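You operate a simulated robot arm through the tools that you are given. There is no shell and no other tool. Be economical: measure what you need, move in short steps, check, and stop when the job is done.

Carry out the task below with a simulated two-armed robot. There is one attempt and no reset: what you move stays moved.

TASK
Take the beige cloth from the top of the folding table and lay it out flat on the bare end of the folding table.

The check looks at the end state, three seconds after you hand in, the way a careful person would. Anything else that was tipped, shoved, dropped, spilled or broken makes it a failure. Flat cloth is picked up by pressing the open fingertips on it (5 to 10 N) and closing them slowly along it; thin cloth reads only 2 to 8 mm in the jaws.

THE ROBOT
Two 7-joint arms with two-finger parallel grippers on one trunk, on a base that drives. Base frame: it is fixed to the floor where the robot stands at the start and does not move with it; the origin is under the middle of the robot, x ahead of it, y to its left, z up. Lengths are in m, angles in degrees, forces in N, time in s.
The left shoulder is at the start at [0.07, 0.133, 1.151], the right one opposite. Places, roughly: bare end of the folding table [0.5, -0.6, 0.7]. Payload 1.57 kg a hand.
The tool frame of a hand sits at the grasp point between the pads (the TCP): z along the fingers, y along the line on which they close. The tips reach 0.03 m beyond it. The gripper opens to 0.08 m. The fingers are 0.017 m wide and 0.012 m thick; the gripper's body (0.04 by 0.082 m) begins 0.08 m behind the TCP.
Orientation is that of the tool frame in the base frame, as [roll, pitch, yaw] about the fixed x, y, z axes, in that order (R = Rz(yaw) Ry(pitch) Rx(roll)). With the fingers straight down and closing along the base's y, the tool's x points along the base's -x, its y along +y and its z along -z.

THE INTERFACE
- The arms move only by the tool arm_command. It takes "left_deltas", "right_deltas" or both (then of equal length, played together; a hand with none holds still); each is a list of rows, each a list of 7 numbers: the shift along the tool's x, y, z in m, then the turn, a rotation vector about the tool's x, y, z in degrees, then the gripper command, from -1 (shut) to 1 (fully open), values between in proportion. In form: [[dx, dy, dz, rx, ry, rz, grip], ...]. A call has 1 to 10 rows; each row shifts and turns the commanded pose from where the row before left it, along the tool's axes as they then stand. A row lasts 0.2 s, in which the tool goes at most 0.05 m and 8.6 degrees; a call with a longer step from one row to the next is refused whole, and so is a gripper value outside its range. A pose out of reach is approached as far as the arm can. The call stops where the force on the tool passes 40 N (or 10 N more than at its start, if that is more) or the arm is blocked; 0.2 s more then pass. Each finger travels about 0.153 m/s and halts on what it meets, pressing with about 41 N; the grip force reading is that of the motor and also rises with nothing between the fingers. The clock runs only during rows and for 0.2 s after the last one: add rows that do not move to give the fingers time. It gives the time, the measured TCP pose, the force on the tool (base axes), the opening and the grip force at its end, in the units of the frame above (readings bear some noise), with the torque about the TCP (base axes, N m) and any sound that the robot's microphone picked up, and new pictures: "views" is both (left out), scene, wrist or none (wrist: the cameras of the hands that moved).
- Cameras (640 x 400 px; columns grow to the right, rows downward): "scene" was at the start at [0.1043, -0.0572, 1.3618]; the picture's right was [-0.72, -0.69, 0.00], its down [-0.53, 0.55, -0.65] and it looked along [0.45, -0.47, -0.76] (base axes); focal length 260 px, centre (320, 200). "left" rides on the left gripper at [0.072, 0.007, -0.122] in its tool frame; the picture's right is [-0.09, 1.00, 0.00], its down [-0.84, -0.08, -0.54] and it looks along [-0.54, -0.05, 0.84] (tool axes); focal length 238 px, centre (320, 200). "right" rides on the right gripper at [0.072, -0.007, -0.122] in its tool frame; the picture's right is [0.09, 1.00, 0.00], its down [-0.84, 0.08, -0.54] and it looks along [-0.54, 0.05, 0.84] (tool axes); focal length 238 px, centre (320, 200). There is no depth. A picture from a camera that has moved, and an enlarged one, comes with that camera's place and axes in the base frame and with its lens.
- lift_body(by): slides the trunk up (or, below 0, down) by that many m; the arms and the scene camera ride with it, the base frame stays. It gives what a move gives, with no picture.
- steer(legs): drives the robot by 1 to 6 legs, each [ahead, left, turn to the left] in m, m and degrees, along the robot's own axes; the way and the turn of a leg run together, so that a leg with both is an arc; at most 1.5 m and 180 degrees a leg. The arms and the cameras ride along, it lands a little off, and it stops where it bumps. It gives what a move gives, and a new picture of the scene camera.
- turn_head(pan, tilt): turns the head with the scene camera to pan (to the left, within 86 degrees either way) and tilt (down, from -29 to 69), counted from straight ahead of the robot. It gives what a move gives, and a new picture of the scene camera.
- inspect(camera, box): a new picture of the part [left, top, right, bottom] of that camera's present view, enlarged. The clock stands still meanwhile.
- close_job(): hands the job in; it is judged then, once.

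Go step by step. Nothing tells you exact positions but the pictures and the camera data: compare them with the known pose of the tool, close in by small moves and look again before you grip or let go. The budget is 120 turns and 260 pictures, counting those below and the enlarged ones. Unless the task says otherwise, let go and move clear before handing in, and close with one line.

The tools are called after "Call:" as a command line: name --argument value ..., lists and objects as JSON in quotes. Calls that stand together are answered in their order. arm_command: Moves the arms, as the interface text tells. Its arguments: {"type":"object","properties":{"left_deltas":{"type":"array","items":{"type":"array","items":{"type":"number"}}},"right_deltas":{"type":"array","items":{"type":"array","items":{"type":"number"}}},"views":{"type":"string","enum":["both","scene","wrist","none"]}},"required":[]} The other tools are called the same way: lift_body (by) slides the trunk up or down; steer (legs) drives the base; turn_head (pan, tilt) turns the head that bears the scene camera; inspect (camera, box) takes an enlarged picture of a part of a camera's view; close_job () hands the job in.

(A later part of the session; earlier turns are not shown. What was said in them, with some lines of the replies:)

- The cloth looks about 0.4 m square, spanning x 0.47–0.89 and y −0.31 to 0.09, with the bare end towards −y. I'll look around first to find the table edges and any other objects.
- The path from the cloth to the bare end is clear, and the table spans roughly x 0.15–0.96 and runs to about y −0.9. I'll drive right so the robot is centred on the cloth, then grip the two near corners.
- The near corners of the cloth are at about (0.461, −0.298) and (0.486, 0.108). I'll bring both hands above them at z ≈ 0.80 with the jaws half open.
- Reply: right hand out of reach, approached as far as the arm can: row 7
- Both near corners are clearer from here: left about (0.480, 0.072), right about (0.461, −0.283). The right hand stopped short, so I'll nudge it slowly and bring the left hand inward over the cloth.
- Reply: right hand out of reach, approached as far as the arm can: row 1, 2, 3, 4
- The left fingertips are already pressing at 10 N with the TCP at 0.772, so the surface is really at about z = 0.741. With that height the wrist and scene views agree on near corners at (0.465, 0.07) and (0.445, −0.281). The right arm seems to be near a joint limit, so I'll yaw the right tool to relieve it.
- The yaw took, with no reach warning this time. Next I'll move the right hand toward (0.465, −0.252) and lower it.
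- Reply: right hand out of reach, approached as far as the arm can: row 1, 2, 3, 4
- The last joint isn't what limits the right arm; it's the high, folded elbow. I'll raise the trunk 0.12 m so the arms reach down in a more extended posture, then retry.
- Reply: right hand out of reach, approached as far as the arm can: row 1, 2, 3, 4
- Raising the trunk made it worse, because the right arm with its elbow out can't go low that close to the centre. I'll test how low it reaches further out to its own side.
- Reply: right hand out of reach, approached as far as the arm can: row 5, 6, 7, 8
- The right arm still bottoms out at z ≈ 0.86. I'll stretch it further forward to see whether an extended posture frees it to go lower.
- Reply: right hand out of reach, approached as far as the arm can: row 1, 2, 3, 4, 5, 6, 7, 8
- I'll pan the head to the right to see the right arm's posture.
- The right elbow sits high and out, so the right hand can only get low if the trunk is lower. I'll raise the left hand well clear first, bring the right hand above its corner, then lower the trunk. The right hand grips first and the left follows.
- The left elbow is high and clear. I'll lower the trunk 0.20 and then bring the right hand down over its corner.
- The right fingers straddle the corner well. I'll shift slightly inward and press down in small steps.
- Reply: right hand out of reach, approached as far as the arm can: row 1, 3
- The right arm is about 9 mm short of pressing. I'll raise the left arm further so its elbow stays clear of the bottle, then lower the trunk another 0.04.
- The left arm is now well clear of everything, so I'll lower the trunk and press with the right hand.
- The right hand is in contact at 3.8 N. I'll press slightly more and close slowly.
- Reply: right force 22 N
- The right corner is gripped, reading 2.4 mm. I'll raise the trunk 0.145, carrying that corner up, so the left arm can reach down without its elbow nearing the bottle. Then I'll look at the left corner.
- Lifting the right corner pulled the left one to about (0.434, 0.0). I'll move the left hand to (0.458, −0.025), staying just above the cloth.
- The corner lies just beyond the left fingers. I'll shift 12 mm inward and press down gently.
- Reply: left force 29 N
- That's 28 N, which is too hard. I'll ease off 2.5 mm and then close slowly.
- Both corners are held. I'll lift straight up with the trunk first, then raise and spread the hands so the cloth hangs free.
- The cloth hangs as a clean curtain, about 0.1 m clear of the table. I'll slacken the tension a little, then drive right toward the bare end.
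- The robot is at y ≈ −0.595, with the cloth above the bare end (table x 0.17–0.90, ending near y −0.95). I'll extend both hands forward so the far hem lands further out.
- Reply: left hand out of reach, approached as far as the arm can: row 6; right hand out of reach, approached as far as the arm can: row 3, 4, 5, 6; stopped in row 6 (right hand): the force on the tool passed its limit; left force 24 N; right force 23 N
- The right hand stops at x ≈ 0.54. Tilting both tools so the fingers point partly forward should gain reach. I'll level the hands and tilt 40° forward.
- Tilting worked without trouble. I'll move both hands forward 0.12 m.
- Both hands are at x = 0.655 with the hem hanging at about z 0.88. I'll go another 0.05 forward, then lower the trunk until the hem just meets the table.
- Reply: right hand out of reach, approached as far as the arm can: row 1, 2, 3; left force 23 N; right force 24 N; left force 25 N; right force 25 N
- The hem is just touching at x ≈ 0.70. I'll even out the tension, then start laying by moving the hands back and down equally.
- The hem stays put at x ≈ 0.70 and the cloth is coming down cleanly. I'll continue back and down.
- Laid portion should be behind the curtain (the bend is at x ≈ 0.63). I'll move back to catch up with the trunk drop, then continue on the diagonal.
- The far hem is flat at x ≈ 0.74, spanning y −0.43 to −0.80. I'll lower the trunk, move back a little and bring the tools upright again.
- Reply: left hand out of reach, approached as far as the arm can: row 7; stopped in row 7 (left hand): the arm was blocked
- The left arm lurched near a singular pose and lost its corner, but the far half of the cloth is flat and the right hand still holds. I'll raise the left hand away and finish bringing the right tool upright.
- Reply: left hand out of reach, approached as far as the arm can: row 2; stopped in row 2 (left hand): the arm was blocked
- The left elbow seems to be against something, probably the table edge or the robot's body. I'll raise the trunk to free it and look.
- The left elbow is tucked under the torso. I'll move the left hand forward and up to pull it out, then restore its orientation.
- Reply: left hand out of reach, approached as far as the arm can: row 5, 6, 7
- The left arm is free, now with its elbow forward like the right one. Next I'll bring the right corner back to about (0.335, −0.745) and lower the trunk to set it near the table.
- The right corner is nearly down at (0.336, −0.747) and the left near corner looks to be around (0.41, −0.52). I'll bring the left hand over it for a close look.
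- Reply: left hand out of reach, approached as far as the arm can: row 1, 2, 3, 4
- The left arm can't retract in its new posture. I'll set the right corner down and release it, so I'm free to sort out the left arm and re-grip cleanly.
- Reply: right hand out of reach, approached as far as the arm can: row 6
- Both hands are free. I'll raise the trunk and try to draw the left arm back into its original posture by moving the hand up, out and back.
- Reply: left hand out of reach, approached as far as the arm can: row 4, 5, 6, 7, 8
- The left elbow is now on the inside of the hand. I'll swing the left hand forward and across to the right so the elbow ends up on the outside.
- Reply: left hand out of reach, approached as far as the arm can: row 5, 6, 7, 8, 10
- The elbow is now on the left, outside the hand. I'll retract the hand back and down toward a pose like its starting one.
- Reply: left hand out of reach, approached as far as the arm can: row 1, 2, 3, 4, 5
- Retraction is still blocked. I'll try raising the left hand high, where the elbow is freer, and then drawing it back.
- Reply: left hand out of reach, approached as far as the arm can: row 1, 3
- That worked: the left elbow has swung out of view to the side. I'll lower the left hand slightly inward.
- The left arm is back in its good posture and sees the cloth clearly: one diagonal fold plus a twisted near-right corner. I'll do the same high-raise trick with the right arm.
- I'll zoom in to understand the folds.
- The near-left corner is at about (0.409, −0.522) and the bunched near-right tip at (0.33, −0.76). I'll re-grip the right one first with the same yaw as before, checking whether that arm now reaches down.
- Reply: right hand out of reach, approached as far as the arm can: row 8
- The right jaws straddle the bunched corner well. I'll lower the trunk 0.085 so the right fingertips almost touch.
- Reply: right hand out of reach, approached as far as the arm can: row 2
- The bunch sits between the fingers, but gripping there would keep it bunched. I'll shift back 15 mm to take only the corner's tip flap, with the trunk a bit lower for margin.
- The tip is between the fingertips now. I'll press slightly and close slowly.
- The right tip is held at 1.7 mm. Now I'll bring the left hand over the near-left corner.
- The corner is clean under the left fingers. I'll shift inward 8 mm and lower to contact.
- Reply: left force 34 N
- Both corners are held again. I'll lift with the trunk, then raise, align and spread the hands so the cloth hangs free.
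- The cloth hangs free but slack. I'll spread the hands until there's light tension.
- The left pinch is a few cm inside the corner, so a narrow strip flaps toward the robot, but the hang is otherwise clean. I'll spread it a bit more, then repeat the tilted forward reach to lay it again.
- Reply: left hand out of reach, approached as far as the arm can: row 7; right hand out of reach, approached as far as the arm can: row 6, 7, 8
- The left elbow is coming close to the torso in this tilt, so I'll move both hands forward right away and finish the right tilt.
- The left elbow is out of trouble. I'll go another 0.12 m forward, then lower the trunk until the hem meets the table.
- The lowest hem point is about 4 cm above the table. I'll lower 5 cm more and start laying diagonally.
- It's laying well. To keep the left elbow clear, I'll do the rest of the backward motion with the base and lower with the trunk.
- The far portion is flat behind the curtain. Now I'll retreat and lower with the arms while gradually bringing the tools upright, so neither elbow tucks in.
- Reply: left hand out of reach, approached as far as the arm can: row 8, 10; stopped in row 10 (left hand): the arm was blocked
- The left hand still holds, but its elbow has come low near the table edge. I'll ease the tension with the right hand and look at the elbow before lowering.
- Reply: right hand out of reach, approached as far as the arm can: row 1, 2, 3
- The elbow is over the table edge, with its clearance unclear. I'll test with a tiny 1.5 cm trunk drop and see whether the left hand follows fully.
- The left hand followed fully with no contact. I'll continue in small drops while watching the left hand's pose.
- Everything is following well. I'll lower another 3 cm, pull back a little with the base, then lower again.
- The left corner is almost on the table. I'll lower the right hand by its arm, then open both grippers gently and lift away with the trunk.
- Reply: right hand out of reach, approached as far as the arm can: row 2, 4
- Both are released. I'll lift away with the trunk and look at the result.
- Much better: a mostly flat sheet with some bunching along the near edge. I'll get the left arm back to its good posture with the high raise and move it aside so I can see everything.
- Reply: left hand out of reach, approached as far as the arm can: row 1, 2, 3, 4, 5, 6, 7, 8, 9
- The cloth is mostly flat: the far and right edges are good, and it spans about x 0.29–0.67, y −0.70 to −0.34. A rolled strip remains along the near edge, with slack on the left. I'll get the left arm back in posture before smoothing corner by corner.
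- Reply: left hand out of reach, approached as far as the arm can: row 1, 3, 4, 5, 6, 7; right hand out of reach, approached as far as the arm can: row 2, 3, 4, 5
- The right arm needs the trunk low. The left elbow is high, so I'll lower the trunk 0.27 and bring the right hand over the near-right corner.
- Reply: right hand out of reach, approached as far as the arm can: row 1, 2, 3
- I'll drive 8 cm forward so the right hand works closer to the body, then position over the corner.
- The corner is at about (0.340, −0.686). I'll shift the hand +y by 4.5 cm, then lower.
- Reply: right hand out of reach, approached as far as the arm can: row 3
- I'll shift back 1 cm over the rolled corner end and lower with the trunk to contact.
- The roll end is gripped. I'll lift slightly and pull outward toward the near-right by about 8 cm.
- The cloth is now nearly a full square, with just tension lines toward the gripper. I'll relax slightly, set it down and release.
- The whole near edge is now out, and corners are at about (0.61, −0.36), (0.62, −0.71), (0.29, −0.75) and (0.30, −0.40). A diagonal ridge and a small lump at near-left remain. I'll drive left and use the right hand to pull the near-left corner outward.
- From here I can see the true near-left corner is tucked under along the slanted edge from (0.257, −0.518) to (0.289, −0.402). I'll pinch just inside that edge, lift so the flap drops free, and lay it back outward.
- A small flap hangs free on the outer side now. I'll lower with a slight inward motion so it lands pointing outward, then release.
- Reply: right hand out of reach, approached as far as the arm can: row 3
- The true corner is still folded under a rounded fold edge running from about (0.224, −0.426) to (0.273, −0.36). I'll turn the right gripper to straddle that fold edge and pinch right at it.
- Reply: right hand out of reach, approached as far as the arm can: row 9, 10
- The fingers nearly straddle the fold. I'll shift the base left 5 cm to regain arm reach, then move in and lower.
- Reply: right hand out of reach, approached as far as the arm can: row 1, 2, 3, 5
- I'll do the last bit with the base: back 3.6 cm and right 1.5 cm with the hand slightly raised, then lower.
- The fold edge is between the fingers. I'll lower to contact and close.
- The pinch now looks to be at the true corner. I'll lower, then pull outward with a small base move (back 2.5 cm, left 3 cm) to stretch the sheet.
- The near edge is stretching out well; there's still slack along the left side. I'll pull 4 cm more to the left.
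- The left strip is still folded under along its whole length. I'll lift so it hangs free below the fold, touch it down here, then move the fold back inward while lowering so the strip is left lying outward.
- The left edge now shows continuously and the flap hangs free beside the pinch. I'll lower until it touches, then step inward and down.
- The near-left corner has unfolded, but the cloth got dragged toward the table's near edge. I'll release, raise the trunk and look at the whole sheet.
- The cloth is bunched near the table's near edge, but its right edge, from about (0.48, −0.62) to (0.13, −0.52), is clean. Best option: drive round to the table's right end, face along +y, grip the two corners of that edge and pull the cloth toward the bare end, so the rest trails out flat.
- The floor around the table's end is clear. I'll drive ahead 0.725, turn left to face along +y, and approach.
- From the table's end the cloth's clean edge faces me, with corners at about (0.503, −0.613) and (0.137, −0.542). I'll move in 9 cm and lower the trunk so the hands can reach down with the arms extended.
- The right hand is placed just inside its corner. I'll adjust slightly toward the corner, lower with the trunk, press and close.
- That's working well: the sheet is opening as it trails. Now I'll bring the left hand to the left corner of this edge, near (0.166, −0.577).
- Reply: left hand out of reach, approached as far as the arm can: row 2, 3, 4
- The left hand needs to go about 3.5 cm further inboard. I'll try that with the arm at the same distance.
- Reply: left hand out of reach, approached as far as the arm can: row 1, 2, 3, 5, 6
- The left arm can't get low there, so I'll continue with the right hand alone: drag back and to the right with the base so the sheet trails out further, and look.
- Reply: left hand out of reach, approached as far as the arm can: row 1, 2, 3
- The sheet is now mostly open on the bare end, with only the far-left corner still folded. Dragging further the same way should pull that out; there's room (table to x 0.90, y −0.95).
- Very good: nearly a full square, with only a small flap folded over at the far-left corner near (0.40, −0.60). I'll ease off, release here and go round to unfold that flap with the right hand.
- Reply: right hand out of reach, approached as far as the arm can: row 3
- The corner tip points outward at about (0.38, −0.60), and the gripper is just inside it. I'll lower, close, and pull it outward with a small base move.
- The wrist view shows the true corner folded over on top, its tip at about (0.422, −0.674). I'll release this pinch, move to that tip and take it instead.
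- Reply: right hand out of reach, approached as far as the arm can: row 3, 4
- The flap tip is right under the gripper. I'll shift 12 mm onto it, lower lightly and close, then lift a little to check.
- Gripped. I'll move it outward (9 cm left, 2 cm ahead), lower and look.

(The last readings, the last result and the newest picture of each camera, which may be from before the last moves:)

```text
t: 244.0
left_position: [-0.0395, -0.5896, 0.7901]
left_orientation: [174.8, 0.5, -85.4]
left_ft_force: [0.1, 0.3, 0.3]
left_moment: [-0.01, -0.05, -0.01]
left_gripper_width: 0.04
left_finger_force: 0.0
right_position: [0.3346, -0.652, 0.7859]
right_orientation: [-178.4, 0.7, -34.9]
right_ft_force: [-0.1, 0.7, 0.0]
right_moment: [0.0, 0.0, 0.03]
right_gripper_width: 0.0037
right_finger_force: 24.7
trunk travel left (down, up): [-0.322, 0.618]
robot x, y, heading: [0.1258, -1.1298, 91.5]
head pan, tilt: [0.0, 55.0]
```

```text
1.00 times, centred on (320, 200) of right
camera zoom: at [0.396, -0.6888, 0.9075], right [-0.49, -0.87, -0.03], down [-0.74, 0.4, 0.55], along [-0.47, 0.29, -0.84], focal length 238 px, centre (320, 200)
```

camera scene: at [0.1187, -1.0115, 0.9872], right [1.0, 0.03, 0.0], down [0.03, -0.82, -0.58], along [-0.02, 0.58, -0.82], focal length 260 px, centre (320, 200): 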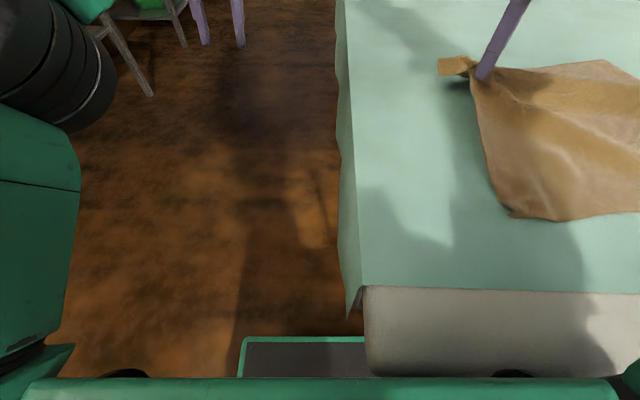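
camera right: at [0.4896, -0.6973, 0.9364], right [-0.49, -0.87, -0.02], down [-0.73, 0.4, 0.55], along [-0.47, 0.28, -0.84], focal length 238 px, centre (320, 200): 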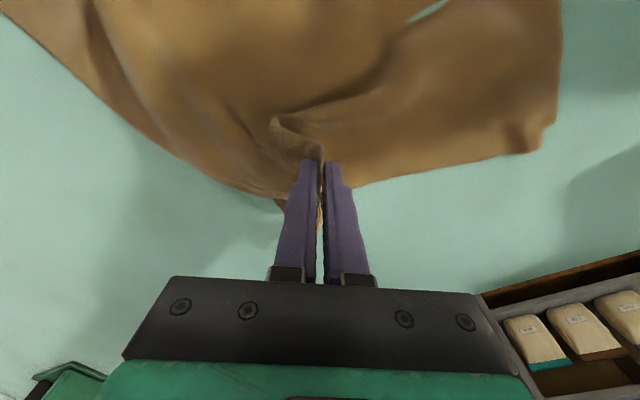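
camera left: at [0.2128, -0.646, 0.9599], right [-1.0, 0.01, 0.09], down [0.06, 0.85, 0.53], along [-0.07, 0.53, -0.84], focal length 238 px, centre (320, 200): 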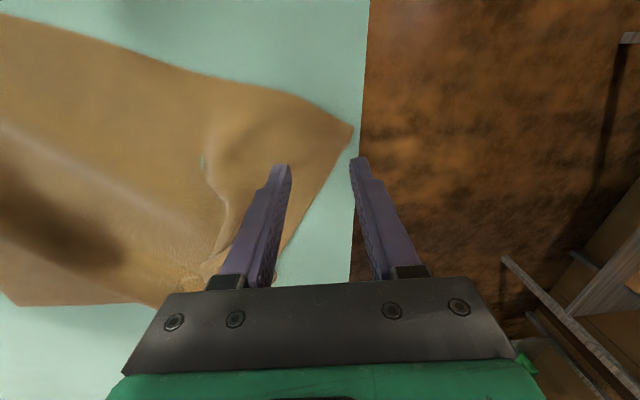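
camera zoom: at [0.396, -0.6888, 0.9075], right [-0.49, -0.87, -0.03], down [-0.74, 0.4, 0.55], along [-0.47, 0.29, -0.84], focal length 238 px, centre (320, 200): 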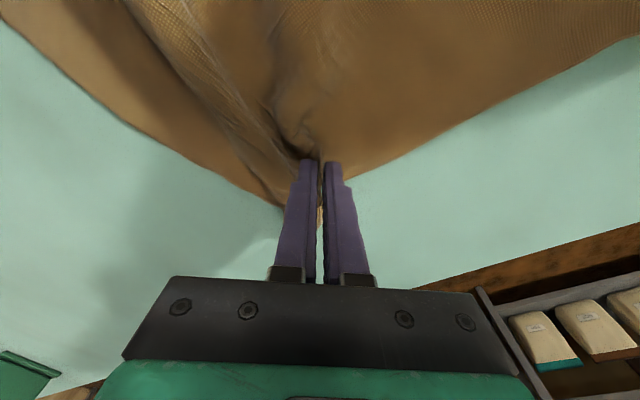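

The corner is unfolded, with its tip lying beyond the pinch. I'll set it down, release, raise the trunk and step sideways for a full view.

Call:
arm_command --right_deltas '[[-0.004, 0, 0.006, 0, 0, 0, -1], [0, 0, 0.003, 0, 0, 0, -0.8], [0, 0, 0, 0, 0, 0, -0.6], [0, 0, 0, 0, 0, 0, -0.4], [0, 0, -0.03, 0, 0, 0, -0.4], [0, 0, -0.04, 0, 0, 0, -0.4]]' --views "none"

Call:
lift_body --by 0.5

Call:
steer --legs '[[-0.12, -0.25, 0]]'

Call:
inspect --camera "scene" --box '[240, 100, 480, 300]'

```text
t: 245.4
left_position: [-0.0383, -0.5906, 0.793]
left_orientation: [174.7, 0.6, -85.3]
left_ft_force: [-0.7, -0.1, 0.0]
left_moment: [-0.01, 0.01, 0.01]
left_gripper_width: 0.04
left_finger_force: 0.0
right_position: [0.3332, -0.6529, 0.8471]
right_orientation: [-178.2, 0.9, -34.8]
right_ft_force: [-0.2, 0.0, -0.6]
right_moment: [-0.01, 0.0, -0.01]
right_gripper_width: 0.024
right_finger_force: 0.0
trunk travel left (down, up): [-0.322, 0.618]
robot x, y, heading: [0.126, -1.1268, 91.7]
head pan, tilt: [0.0, 55.0]
```

```text
refused: 0.5 is not a number from -0.4 to 0.4
```

```text
t: 247.3
left_position: [0.2184, -0.6948, 0.785]
left_orientation: [174.6, -0.1, -85.5]
left_ft_force: [0.1, -0.1, 0.7]
left_moment: [0.02, 0.01, -0.01]
left_gripper_width: 0.0401
left_finger_force: 0.1
right_position: [0.5892, -0.7569, 0.8372]
right_orientation: [-178.9, 0.6, -34.8]
right_ft_force: [0.0, 0.2, 0.1]
right_moment: [0.02, 0.01, 0.01]
right_gripper_width: 0.024
right_finger_force: 0.0
trunk travel left (down, up): [-0.322, 0.618]
robot x, y, heading: [0.3779, -1.2396, 91.9]
head pan, tilt: [0.0, 55.0]
camera scene: at [0.3775, -1.1191, 0.9518], right [1.0, 0.03, 0.0], down [0.03, -0.82, -0.57], along [-0.02, 0.57, -0.82], focal length 260 px, centre (320, 200)
```

scene: 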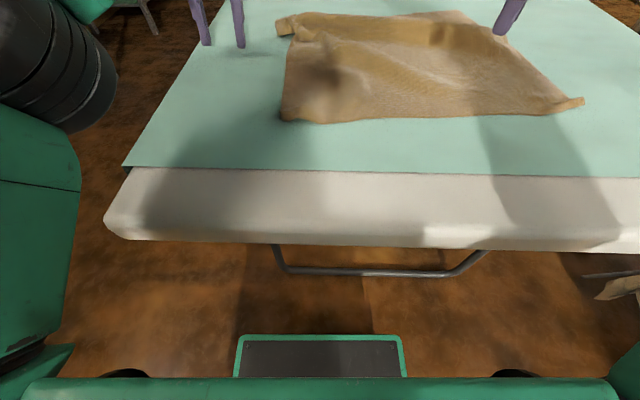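

```text
2.00 times, centred on (360, 200) of scene
camera zoom: at [0.3775, -1.1191, 0.9518], right [1.0, 0.03, 0.0], down [0.03, -0.82, -0.57], along [-0.02, 0.57, -0.82], focal length 520 px, centre (240, 200)
```

zoom: 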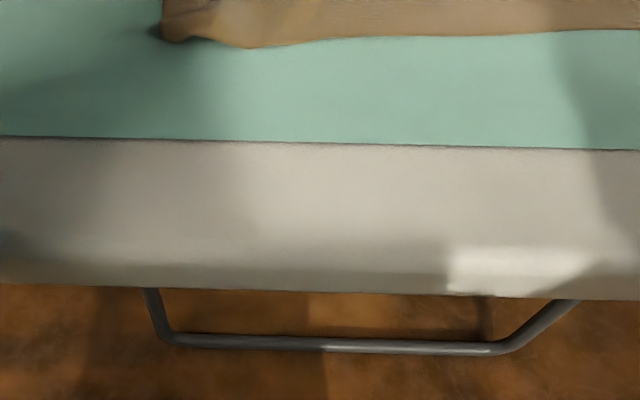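

The trunk lift was refused as too large, but nothing was touched and the cloth is fully open. I'll raise the trunk now and take a proper look.

Call:
lift_body --by 0.4

Call:
turn_head --pan 0 --tilt 50

Call:
inspect --camera "scene" --box '[240, 110, 500, 270]'

```text
t: 251.2
left_position: [0.2166, -0.6956, 1.1855]
left_orientation: [174.7, -0.1, -85.3]
left_ft_force: [0.5, 0.2, 0.7]
left_moment: [0.0, -0.02, 0.0]
left_gripper_width: 0.0398
left_finger_force: 0.1
right_position: [0.5888, -0.7561, 1.2376]
right_orientation: [-178.9, 0.5, -34.9]
right_ft_force: [0.7, -0.3, 0.9]
right_moment: [0.0, 0.02, -0.01]
right_gripper_width: 0.0239
right_finger_force: 0.0
trunk travel left (down, up): [-0.722, 0.218]
robot x, y, heading: [0.3824, -1.2405, 91.7]
head pan, tilt: [0.0, 55.0]
```

```text
t: 251.8
left_position: [0.2171, -0.6948, 1.1848]
left_orientation: [174.6, -0.1, -85.4]
left_ft_force: [-0.1, -1.2, -0.2]
left_moment: [0.03, -0.01, 0.01]
left_gripper_width: 0.0398
left_finger_force: 0.0
right_position: [0.5883, -0.7567, 1.2378]
right_orientation: [-178.9, 0.5, -34.8]
right_ft_force: [0.4, -0.4, 0.7]
right_moment: [0.02, 0.0, -0.03]
right_gripper_width: 0.0242
right_finger_force: 0.0
trunk travel left (down, up): [-0.722, 0.218]
robot x, y, heading: [0.3808, -1.2388, 91.8]
head pan, tilt: [0.0, 50.0]
camera scene: at [0.3769, -1.1139, 1.3582], right [1.0, 0.03, 0.0], down [0.02, -0.77, -0.64], along [-0.02, 0.64, -0.77], focal length 260 px, centre (320, 200)
```

scene: 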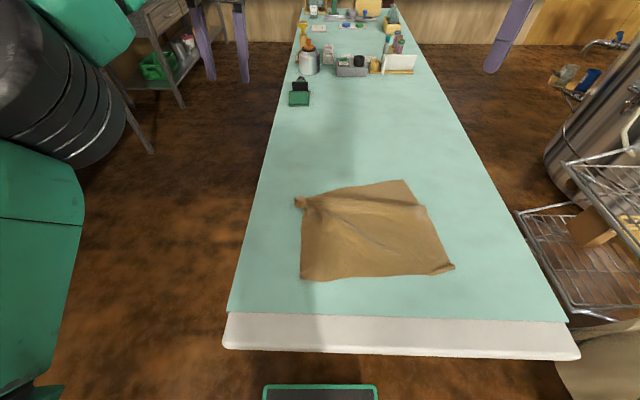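

```text
2.46 times, centred on (370, 190) of scene
camera zoom: at [0.3769, -1.1139, 1.3582], right [1.0, 0.03, 0.0], down [0.02, -0.77, -0.64], along [-0.02, 0.64, -0.77], focal length 640 px, centre (197, 225)
```

zoom: 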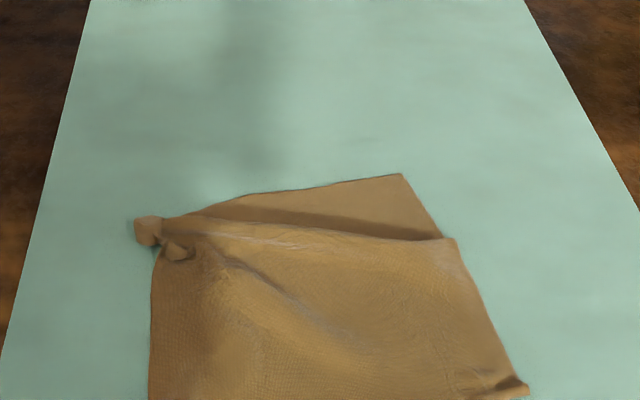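

The cloth is spread on the bare end, with one pleat left across the far side. Pulling the near-right corner (about (0.703, −0.814)) toward me should open it, so I'll position the right hand there.

Call:
steer --legs '[[-0.04, -0.1, 0]]'

Call:
lift_body --by -0.4

Call:
inspect --camera "right" --box '[0, 0, 640, 400]'

```text
t: 253.0
left_position: [0.3145, -0.731, 1.1826]
left_orientation: [174.7, -0.2, -85.3]
left_ft_force: [0.7, 0.5, -0.1]
left_moment: [-0.03, 0.02, 0.06]
left_gripper_width: 0.0403
left_finger_force: 0.1
right_position: [0.6851, -0.7923, 1.2376]
right_orientation: [-178.8, 0.4, -34.8]
right_ft_force: [-0.1, 1.0, -1.2]
right_moment: [0.01, -0.07, -0.01]
right_gripper_width: 0.024
right_finger_force: 0.1
trunk travel left (down, up): [-0.722, 0.218]
robot x, y, heading: [0.4819, -1.2774, 91.9]
head pan, tilt: [0.0, 50.0]
camera scene: at [0.4732, -1.1498, 1.3581], right [1.0, 0.03, 0.0], down [0.03, -0.77, -0.64], along [-0.02, 0.64, -0.77], focal length 260 px, centre (320, 200)
```

scene: 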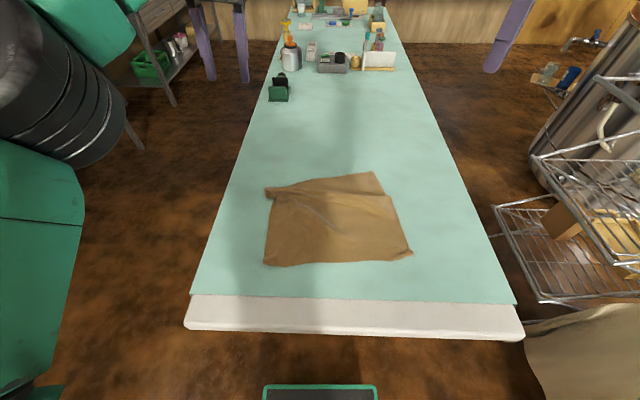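

```text
t: 256.8
left_position: [0.3161, -0.7307, 0.7842]
left_orientation: [174.7, 0.0, -85.2]
left_ft_force: [-0.2, 0.7, 0.3]
left_moment: [-0.04, 0.01, 0.02]
left_gripper_width: 0.04
left_finger_force: 0.0
right_position: [0.6864, -0.7926, 0.8369]
right_orientation: [-178.8, 0.4, -34.7]
right_ft_force: [-0.2, 0.4, 0.5]
right_moment: [-0.03, 0.0, -0.01]
right_gripper_width: 0.024
right_finger_force: 0.1
trunk travel left (down, up): [-0.322, 0.618]
robot x, y, heading: [0.4771, -1.2697, 91.9]
head pan, tilt: [0.0, 50.0]
```

```text
1.00 times, centred on (320, 200) of right
camera zoom: at [0.7483, -0.828, 0.9597], right [-0.49, -0.87, -0.02], down [-0.73, 0.4, 0.55], along [-0.47, 0.28, -0.84], focal length 238 px, centre (320, 200)
```

zoom: 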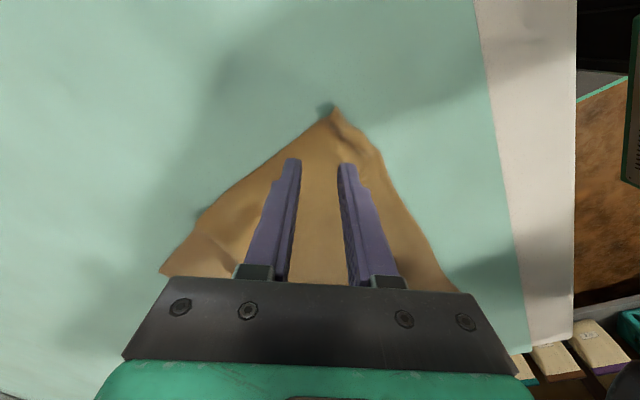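

The gripper is just inside the corner. I'll raise the left hand clear, lower the right arm, press and close.

Call:
arm_command --left_deltas '[[0, 0, -0.03, 0, 0, 0, 0], [0, 0, -0.03, 0, 0, 0, 0], [0, 0, -0.03, 0, 0, 0, 0], [0, 0, 0, 0, 0, 0, 0], [0, 0, 0, 0, 0, 0, 0], [0, 0, 0, 0, 0, 0, 0], [0, 0, 0, 0, 0, 0, 0], [0, 0, 0, 0, 0, 0, 0], [0, 0, 0, 0, 0, 0, 0], [0, 0, 0, 0, 0, 0, 0]]' --right_deltas '[[0.01, 0, 0.02, 0, 0, 0, -0.2], [0, 0, 0.02, 0, 0, 0, -0.2], [0, 0, 0.018, 0, 0, 0, -0.2], [0, 0, 0.006, 0, 0, 0, -0.2], [0, 0, 0.001, 0, 0, 0, -0.35], [0, 0, 0, 0, 0, 0, -0.55], [0, 0, 0, 0, 0, 0, -0.75], [0, 0, 0, 0, 0, 0, -1], [0, 0, 0, 0, 0, 0, -1], [0, 0, 0, 0, 0, 0, -1]]' --views "both"

```text
t: 259.0
left_position: [0.3255, -0.76, 0.8297]
left_orientation: [174.6, -0.1, -85.2]
left_ft_force: [-1.2, -0.4, -0.5]
left_moment: [0.04, 0.03, 0.0]
left_gripper_width: 0.0401
left_finger_force: 0.0
left hand out of reach, approached as far as the arm can: row 1, 2, 3
right_position: [0.6969, -0.7957, 0.7725]
right_orientation: [-178.9, 0.6, -34.8]
right_ft_force: [-0.6, -0.2, 0.1]
right_moment: [0.03, 0.01, 0.01]
right_gripper_width: 0.0
right_finger_force: 21.4
trunk travel left (down, up): [-0.322, 0.618]
robot x, y, heading: [0.4754, -1.2766, 91.9]
head pan, tilt: [0.0, 50.0]
camera scene: at [0.4754, -1.1508, 0.9582], right [1.0, 0.03, 0.0], down [0.02, -0.77, -0.64], along [-0.02, 0.64, -0.77], focal length 260 px, centre (320, 200)
camera right: at [0.7583, -0.8319, 0.8945], right [-0.49, -0.87, -0.02], down [-0.73, 0.4, 0.55], along [-0.47, 0.28, -0.84], focal length 238 px, centre (320, 200)
camera left: at [0.3357, -0.832, 0.9513], right [-1.0, 0.01, 0.09], down [0.06, 0.85, 0.53], along [-0.07, 0.53, -0.84], focal length 238 px, centre (320, 200)
```

scene: 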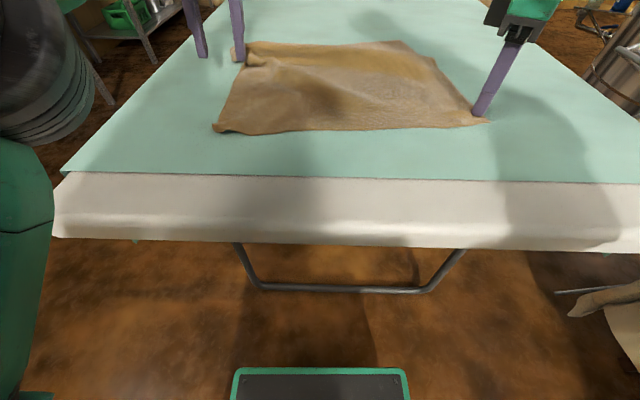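
right: 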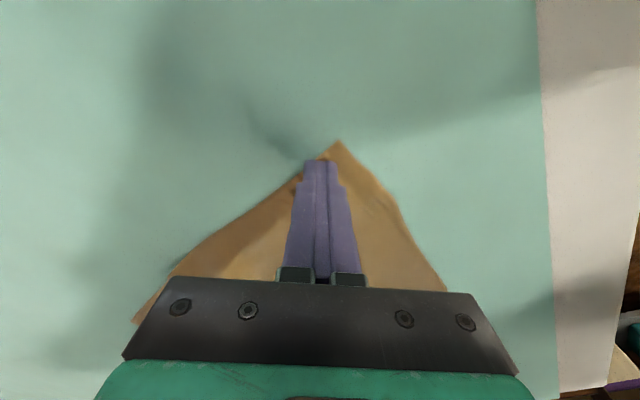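
left: 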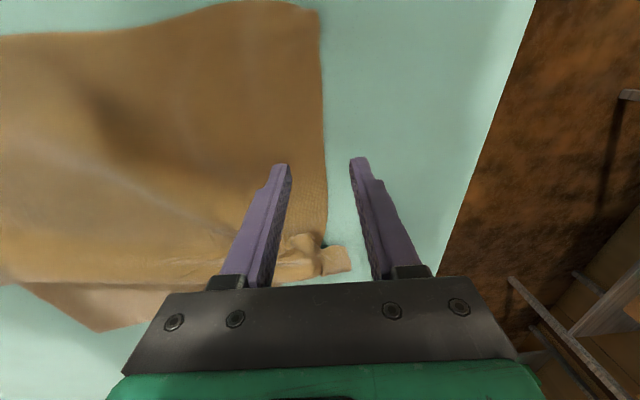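

That pinch missed for lack of pressure. I'll reopen, press 3 mm deeper, close, then pull toward me with the base and release.

Call:
arm_command --right_deltas '[[-0.006, 0, -0.004, 0, 0, 0, -0.5], [0, 0, 0, 0, 0, 0, -0.2], [0, 0, 0.004, 0, 0, 0, -0.2], [0, 0, 0.0035, 0, 0, 0, -0.2], [0, 0, 0, 0, 0, 0, -0.4], [0, 0, 0, 0, 0, 0, -0.6], [0, 0, 0, 0, 0, 0, -0.8], [0, 0, 0, 0, 0, 0, -1], [0, 0, 0, 0, 0, 0, -1], [0, 0, 0, 0, 0, 0, -1]]' --views "wrist"

Call:
steer --legs '[[-0.06, -0.01, 0]]'

Call:
inspect --camera "scene" --box '[180, 0, 540, 180]'

```text
t: 261.2
left_position: [0.3251, -0.7634, 0.8305]
left_orientation: [174.7, 0.0, -85.4]
left_ft_force: [0.0, -0.2, 0.1]
left_moment: [0.02, 0.01, 0.02]
left_gripper_width: 0.0401
left_finger_force: 0.1
right_position: [0.6886, -0.7954, 0.7722]
right_orientation: [-178.6, 0.7, -34.7]
right_ft_force: [-3.7, -2.9, 18.0]
right_moment: [-0.2, 0.07, -0.04]
right_gripper_width: 0.0
right_finger_force: 21.6
trunk travel left (down, up): [-0.322, 0.618]
robot x, y, heading: [0.4776, -1.276, 92.1]
head pan, tilt: [0.0, 50.0]
camera right: at [0.7502, -0.8311, 0.8934], right [-0.49, -0.87, -0.03], down [-0.74, 0.4, 0.55], along [-0.47, 0.29, -0.84], focal length 238 px, centre (320, 200)
```

right: 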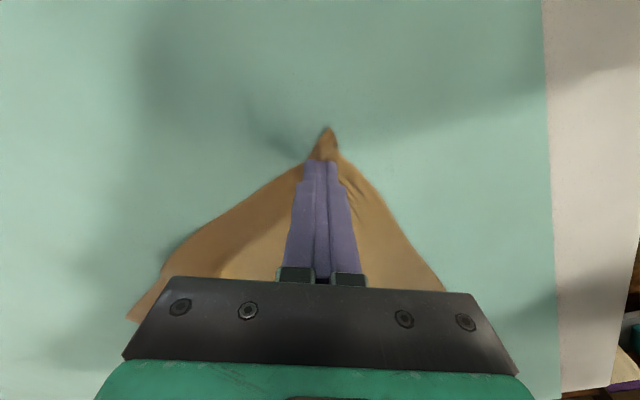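

```text
t: 262.2
left_position: [0.3369, -0.8215, 0.8323]
left_orientation: [174.5, 0.0, -85.3]
left_ft_force: [0.2, 0.7, 0.4]
left_moment: [-0.01, -0.02, 0.01]
left_gripper_width: 0.04
left_finger_force: 0.0
right_position: [0.7019, -0.8552, 0.7707]
right_orientation: [-178.7, 0.5, -34.6]
right_ft_force: [3.6, -8.5, 20.9]
right_moment: [-0.39, -0.08, 0.0]
right_gripper_width: 0.0001
right_finger_force: 21.8
trunk travel left (down, up): [-0.322, 0.618]
robot x, y, heading: [0.4948, -1.3333, 92.0]
head pan, tilt: [0.0, 50.0]
camera scene: at [0.4868, -1.2128, 0.9588], right [1.0, 0.03, 0.0], down [0.02, -0.76, -0.65], along [-0.02, 0.65, -0.76], focal length 260 px, centre (320, 200)
```

scene: 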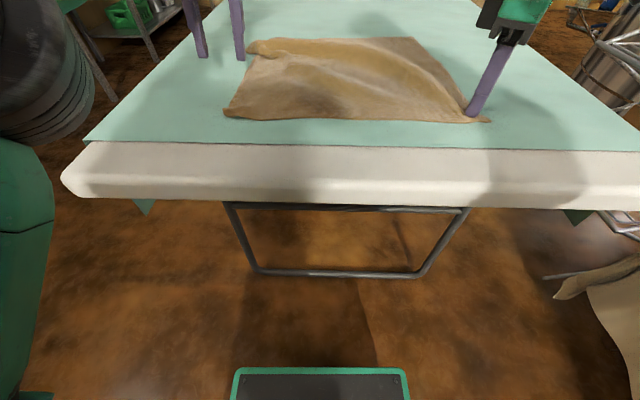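

```text
1.78 times, centred on (360, 90) of scene
camera zoom: at [0.4868, -1.2128, 0.9588], right [1.0, 0.03, 0.0], down [0.02, -0.76, -0.65], along [-0.02, 0.65, -0.76], focal length 462 px, centre (249, 396)
```

zoom: 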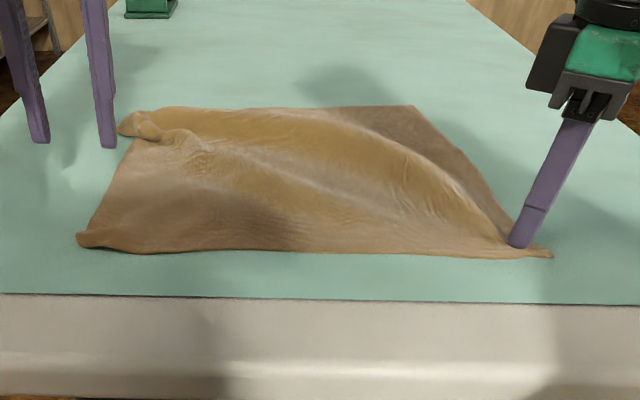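

Pressing and dragging did pull the sheet and opened the pleat somewhat. I'll lift off, open, and look from above.

Call:
arm_command --right_deltas '[[0, 0, -0.02, 0, 0, 0, -1], [0, 0, -0.04, 0, 0, 0, -1], [0, 0, -0.04, 0, 0, 0, -0.5]]' --views "none"

Call:
lift_body --by 0.4

Call:
inspect --camera "scene" --box '[200, 120, 460, 300]'

```text
t: 263.0
left_position: [0.3377, -0.8202, 0.8303]
left_orientation: [174.5, 0.0, -85.4]
left_ft_force: [0.0, 0.0, 0.3]
left_moment: [0.03, 0.0, 0.0]
left_gripper_width: 0.0401
left_finger_force: 0.1
right_position: [0.7066, -0.8682, 0.8549]
right_orientation: [-178.8, 0.5, -34.7]
right_ft_force: [-0.4, -0.4, 0.8]
right_moment: [0.06, 0.01, -0.02]
right_gripper_width: 0.0201
right_finger_force: 0.1
right hand out of reach, approached as far as the arm can: row 3
trunk travel left (down, up): [-0.322, 0.618]
robot x, y, heading: [0.4928, -1.3343, 91.9]
head pan, tilt: [0.0, 50.0]
```

```text
t: 266.8
left_position: [0.3391, -0.818, 1.2292]
left_orientation: [174.6, -0.1, -85.3]
left_ft_force: [-0.9, -0.4, -0.7]
left_moment: [0.01, 0.0, -0.02]
left_gripper_width: 0.0401
left_finger_force: 0.1
right_position: [0.7066, -0.8668, 1.2535]
right_orientation: [-178.9, 0.4, -34.8]
right_ft_force: [-0.3, -0.2, -0.8]
right_moment: [0.01, 0.02, -0.01]
right_gripper_width: 0.0198
right_finger_force: 0.1
trunk travel left (down, up): [-0.722, 0.218]
robot x, y, heading: [0.4929, -1.336, 92.0]
head pan, tilt: [0.0, 50.0]
```

```text
2.22 times, centred on (330, 210) of scene
camera zoom: at [0.4874, -1.2087, 1.3582], right [1.0, 0.03, 0.0], down [0.02, -0.77, -0.64], along [-0.02, 0.64, -0.77], focal length 578 px, centre (298, 178)
```

zoom: 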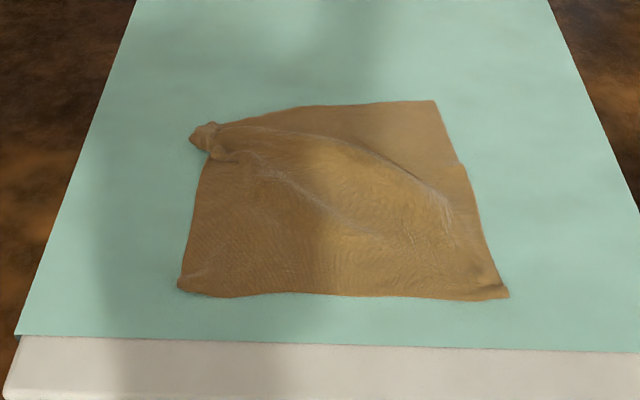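

The cloth lies open, almost fully flat, on the bare end of the table. Both grippers are clear above it and nothing else has been disturbed, so I'm handing in now.

Call:
close_job

```text
The job is handed in.
```

The beige cloth is spread out on the bare end of the folding table, and I've handed the job in. It isn't perfectly flat: the corner at the far left, seen from the table's end, is still slightly bunched, and a shallow ridge runs across the middle. I saw nothing else tipped or moved.
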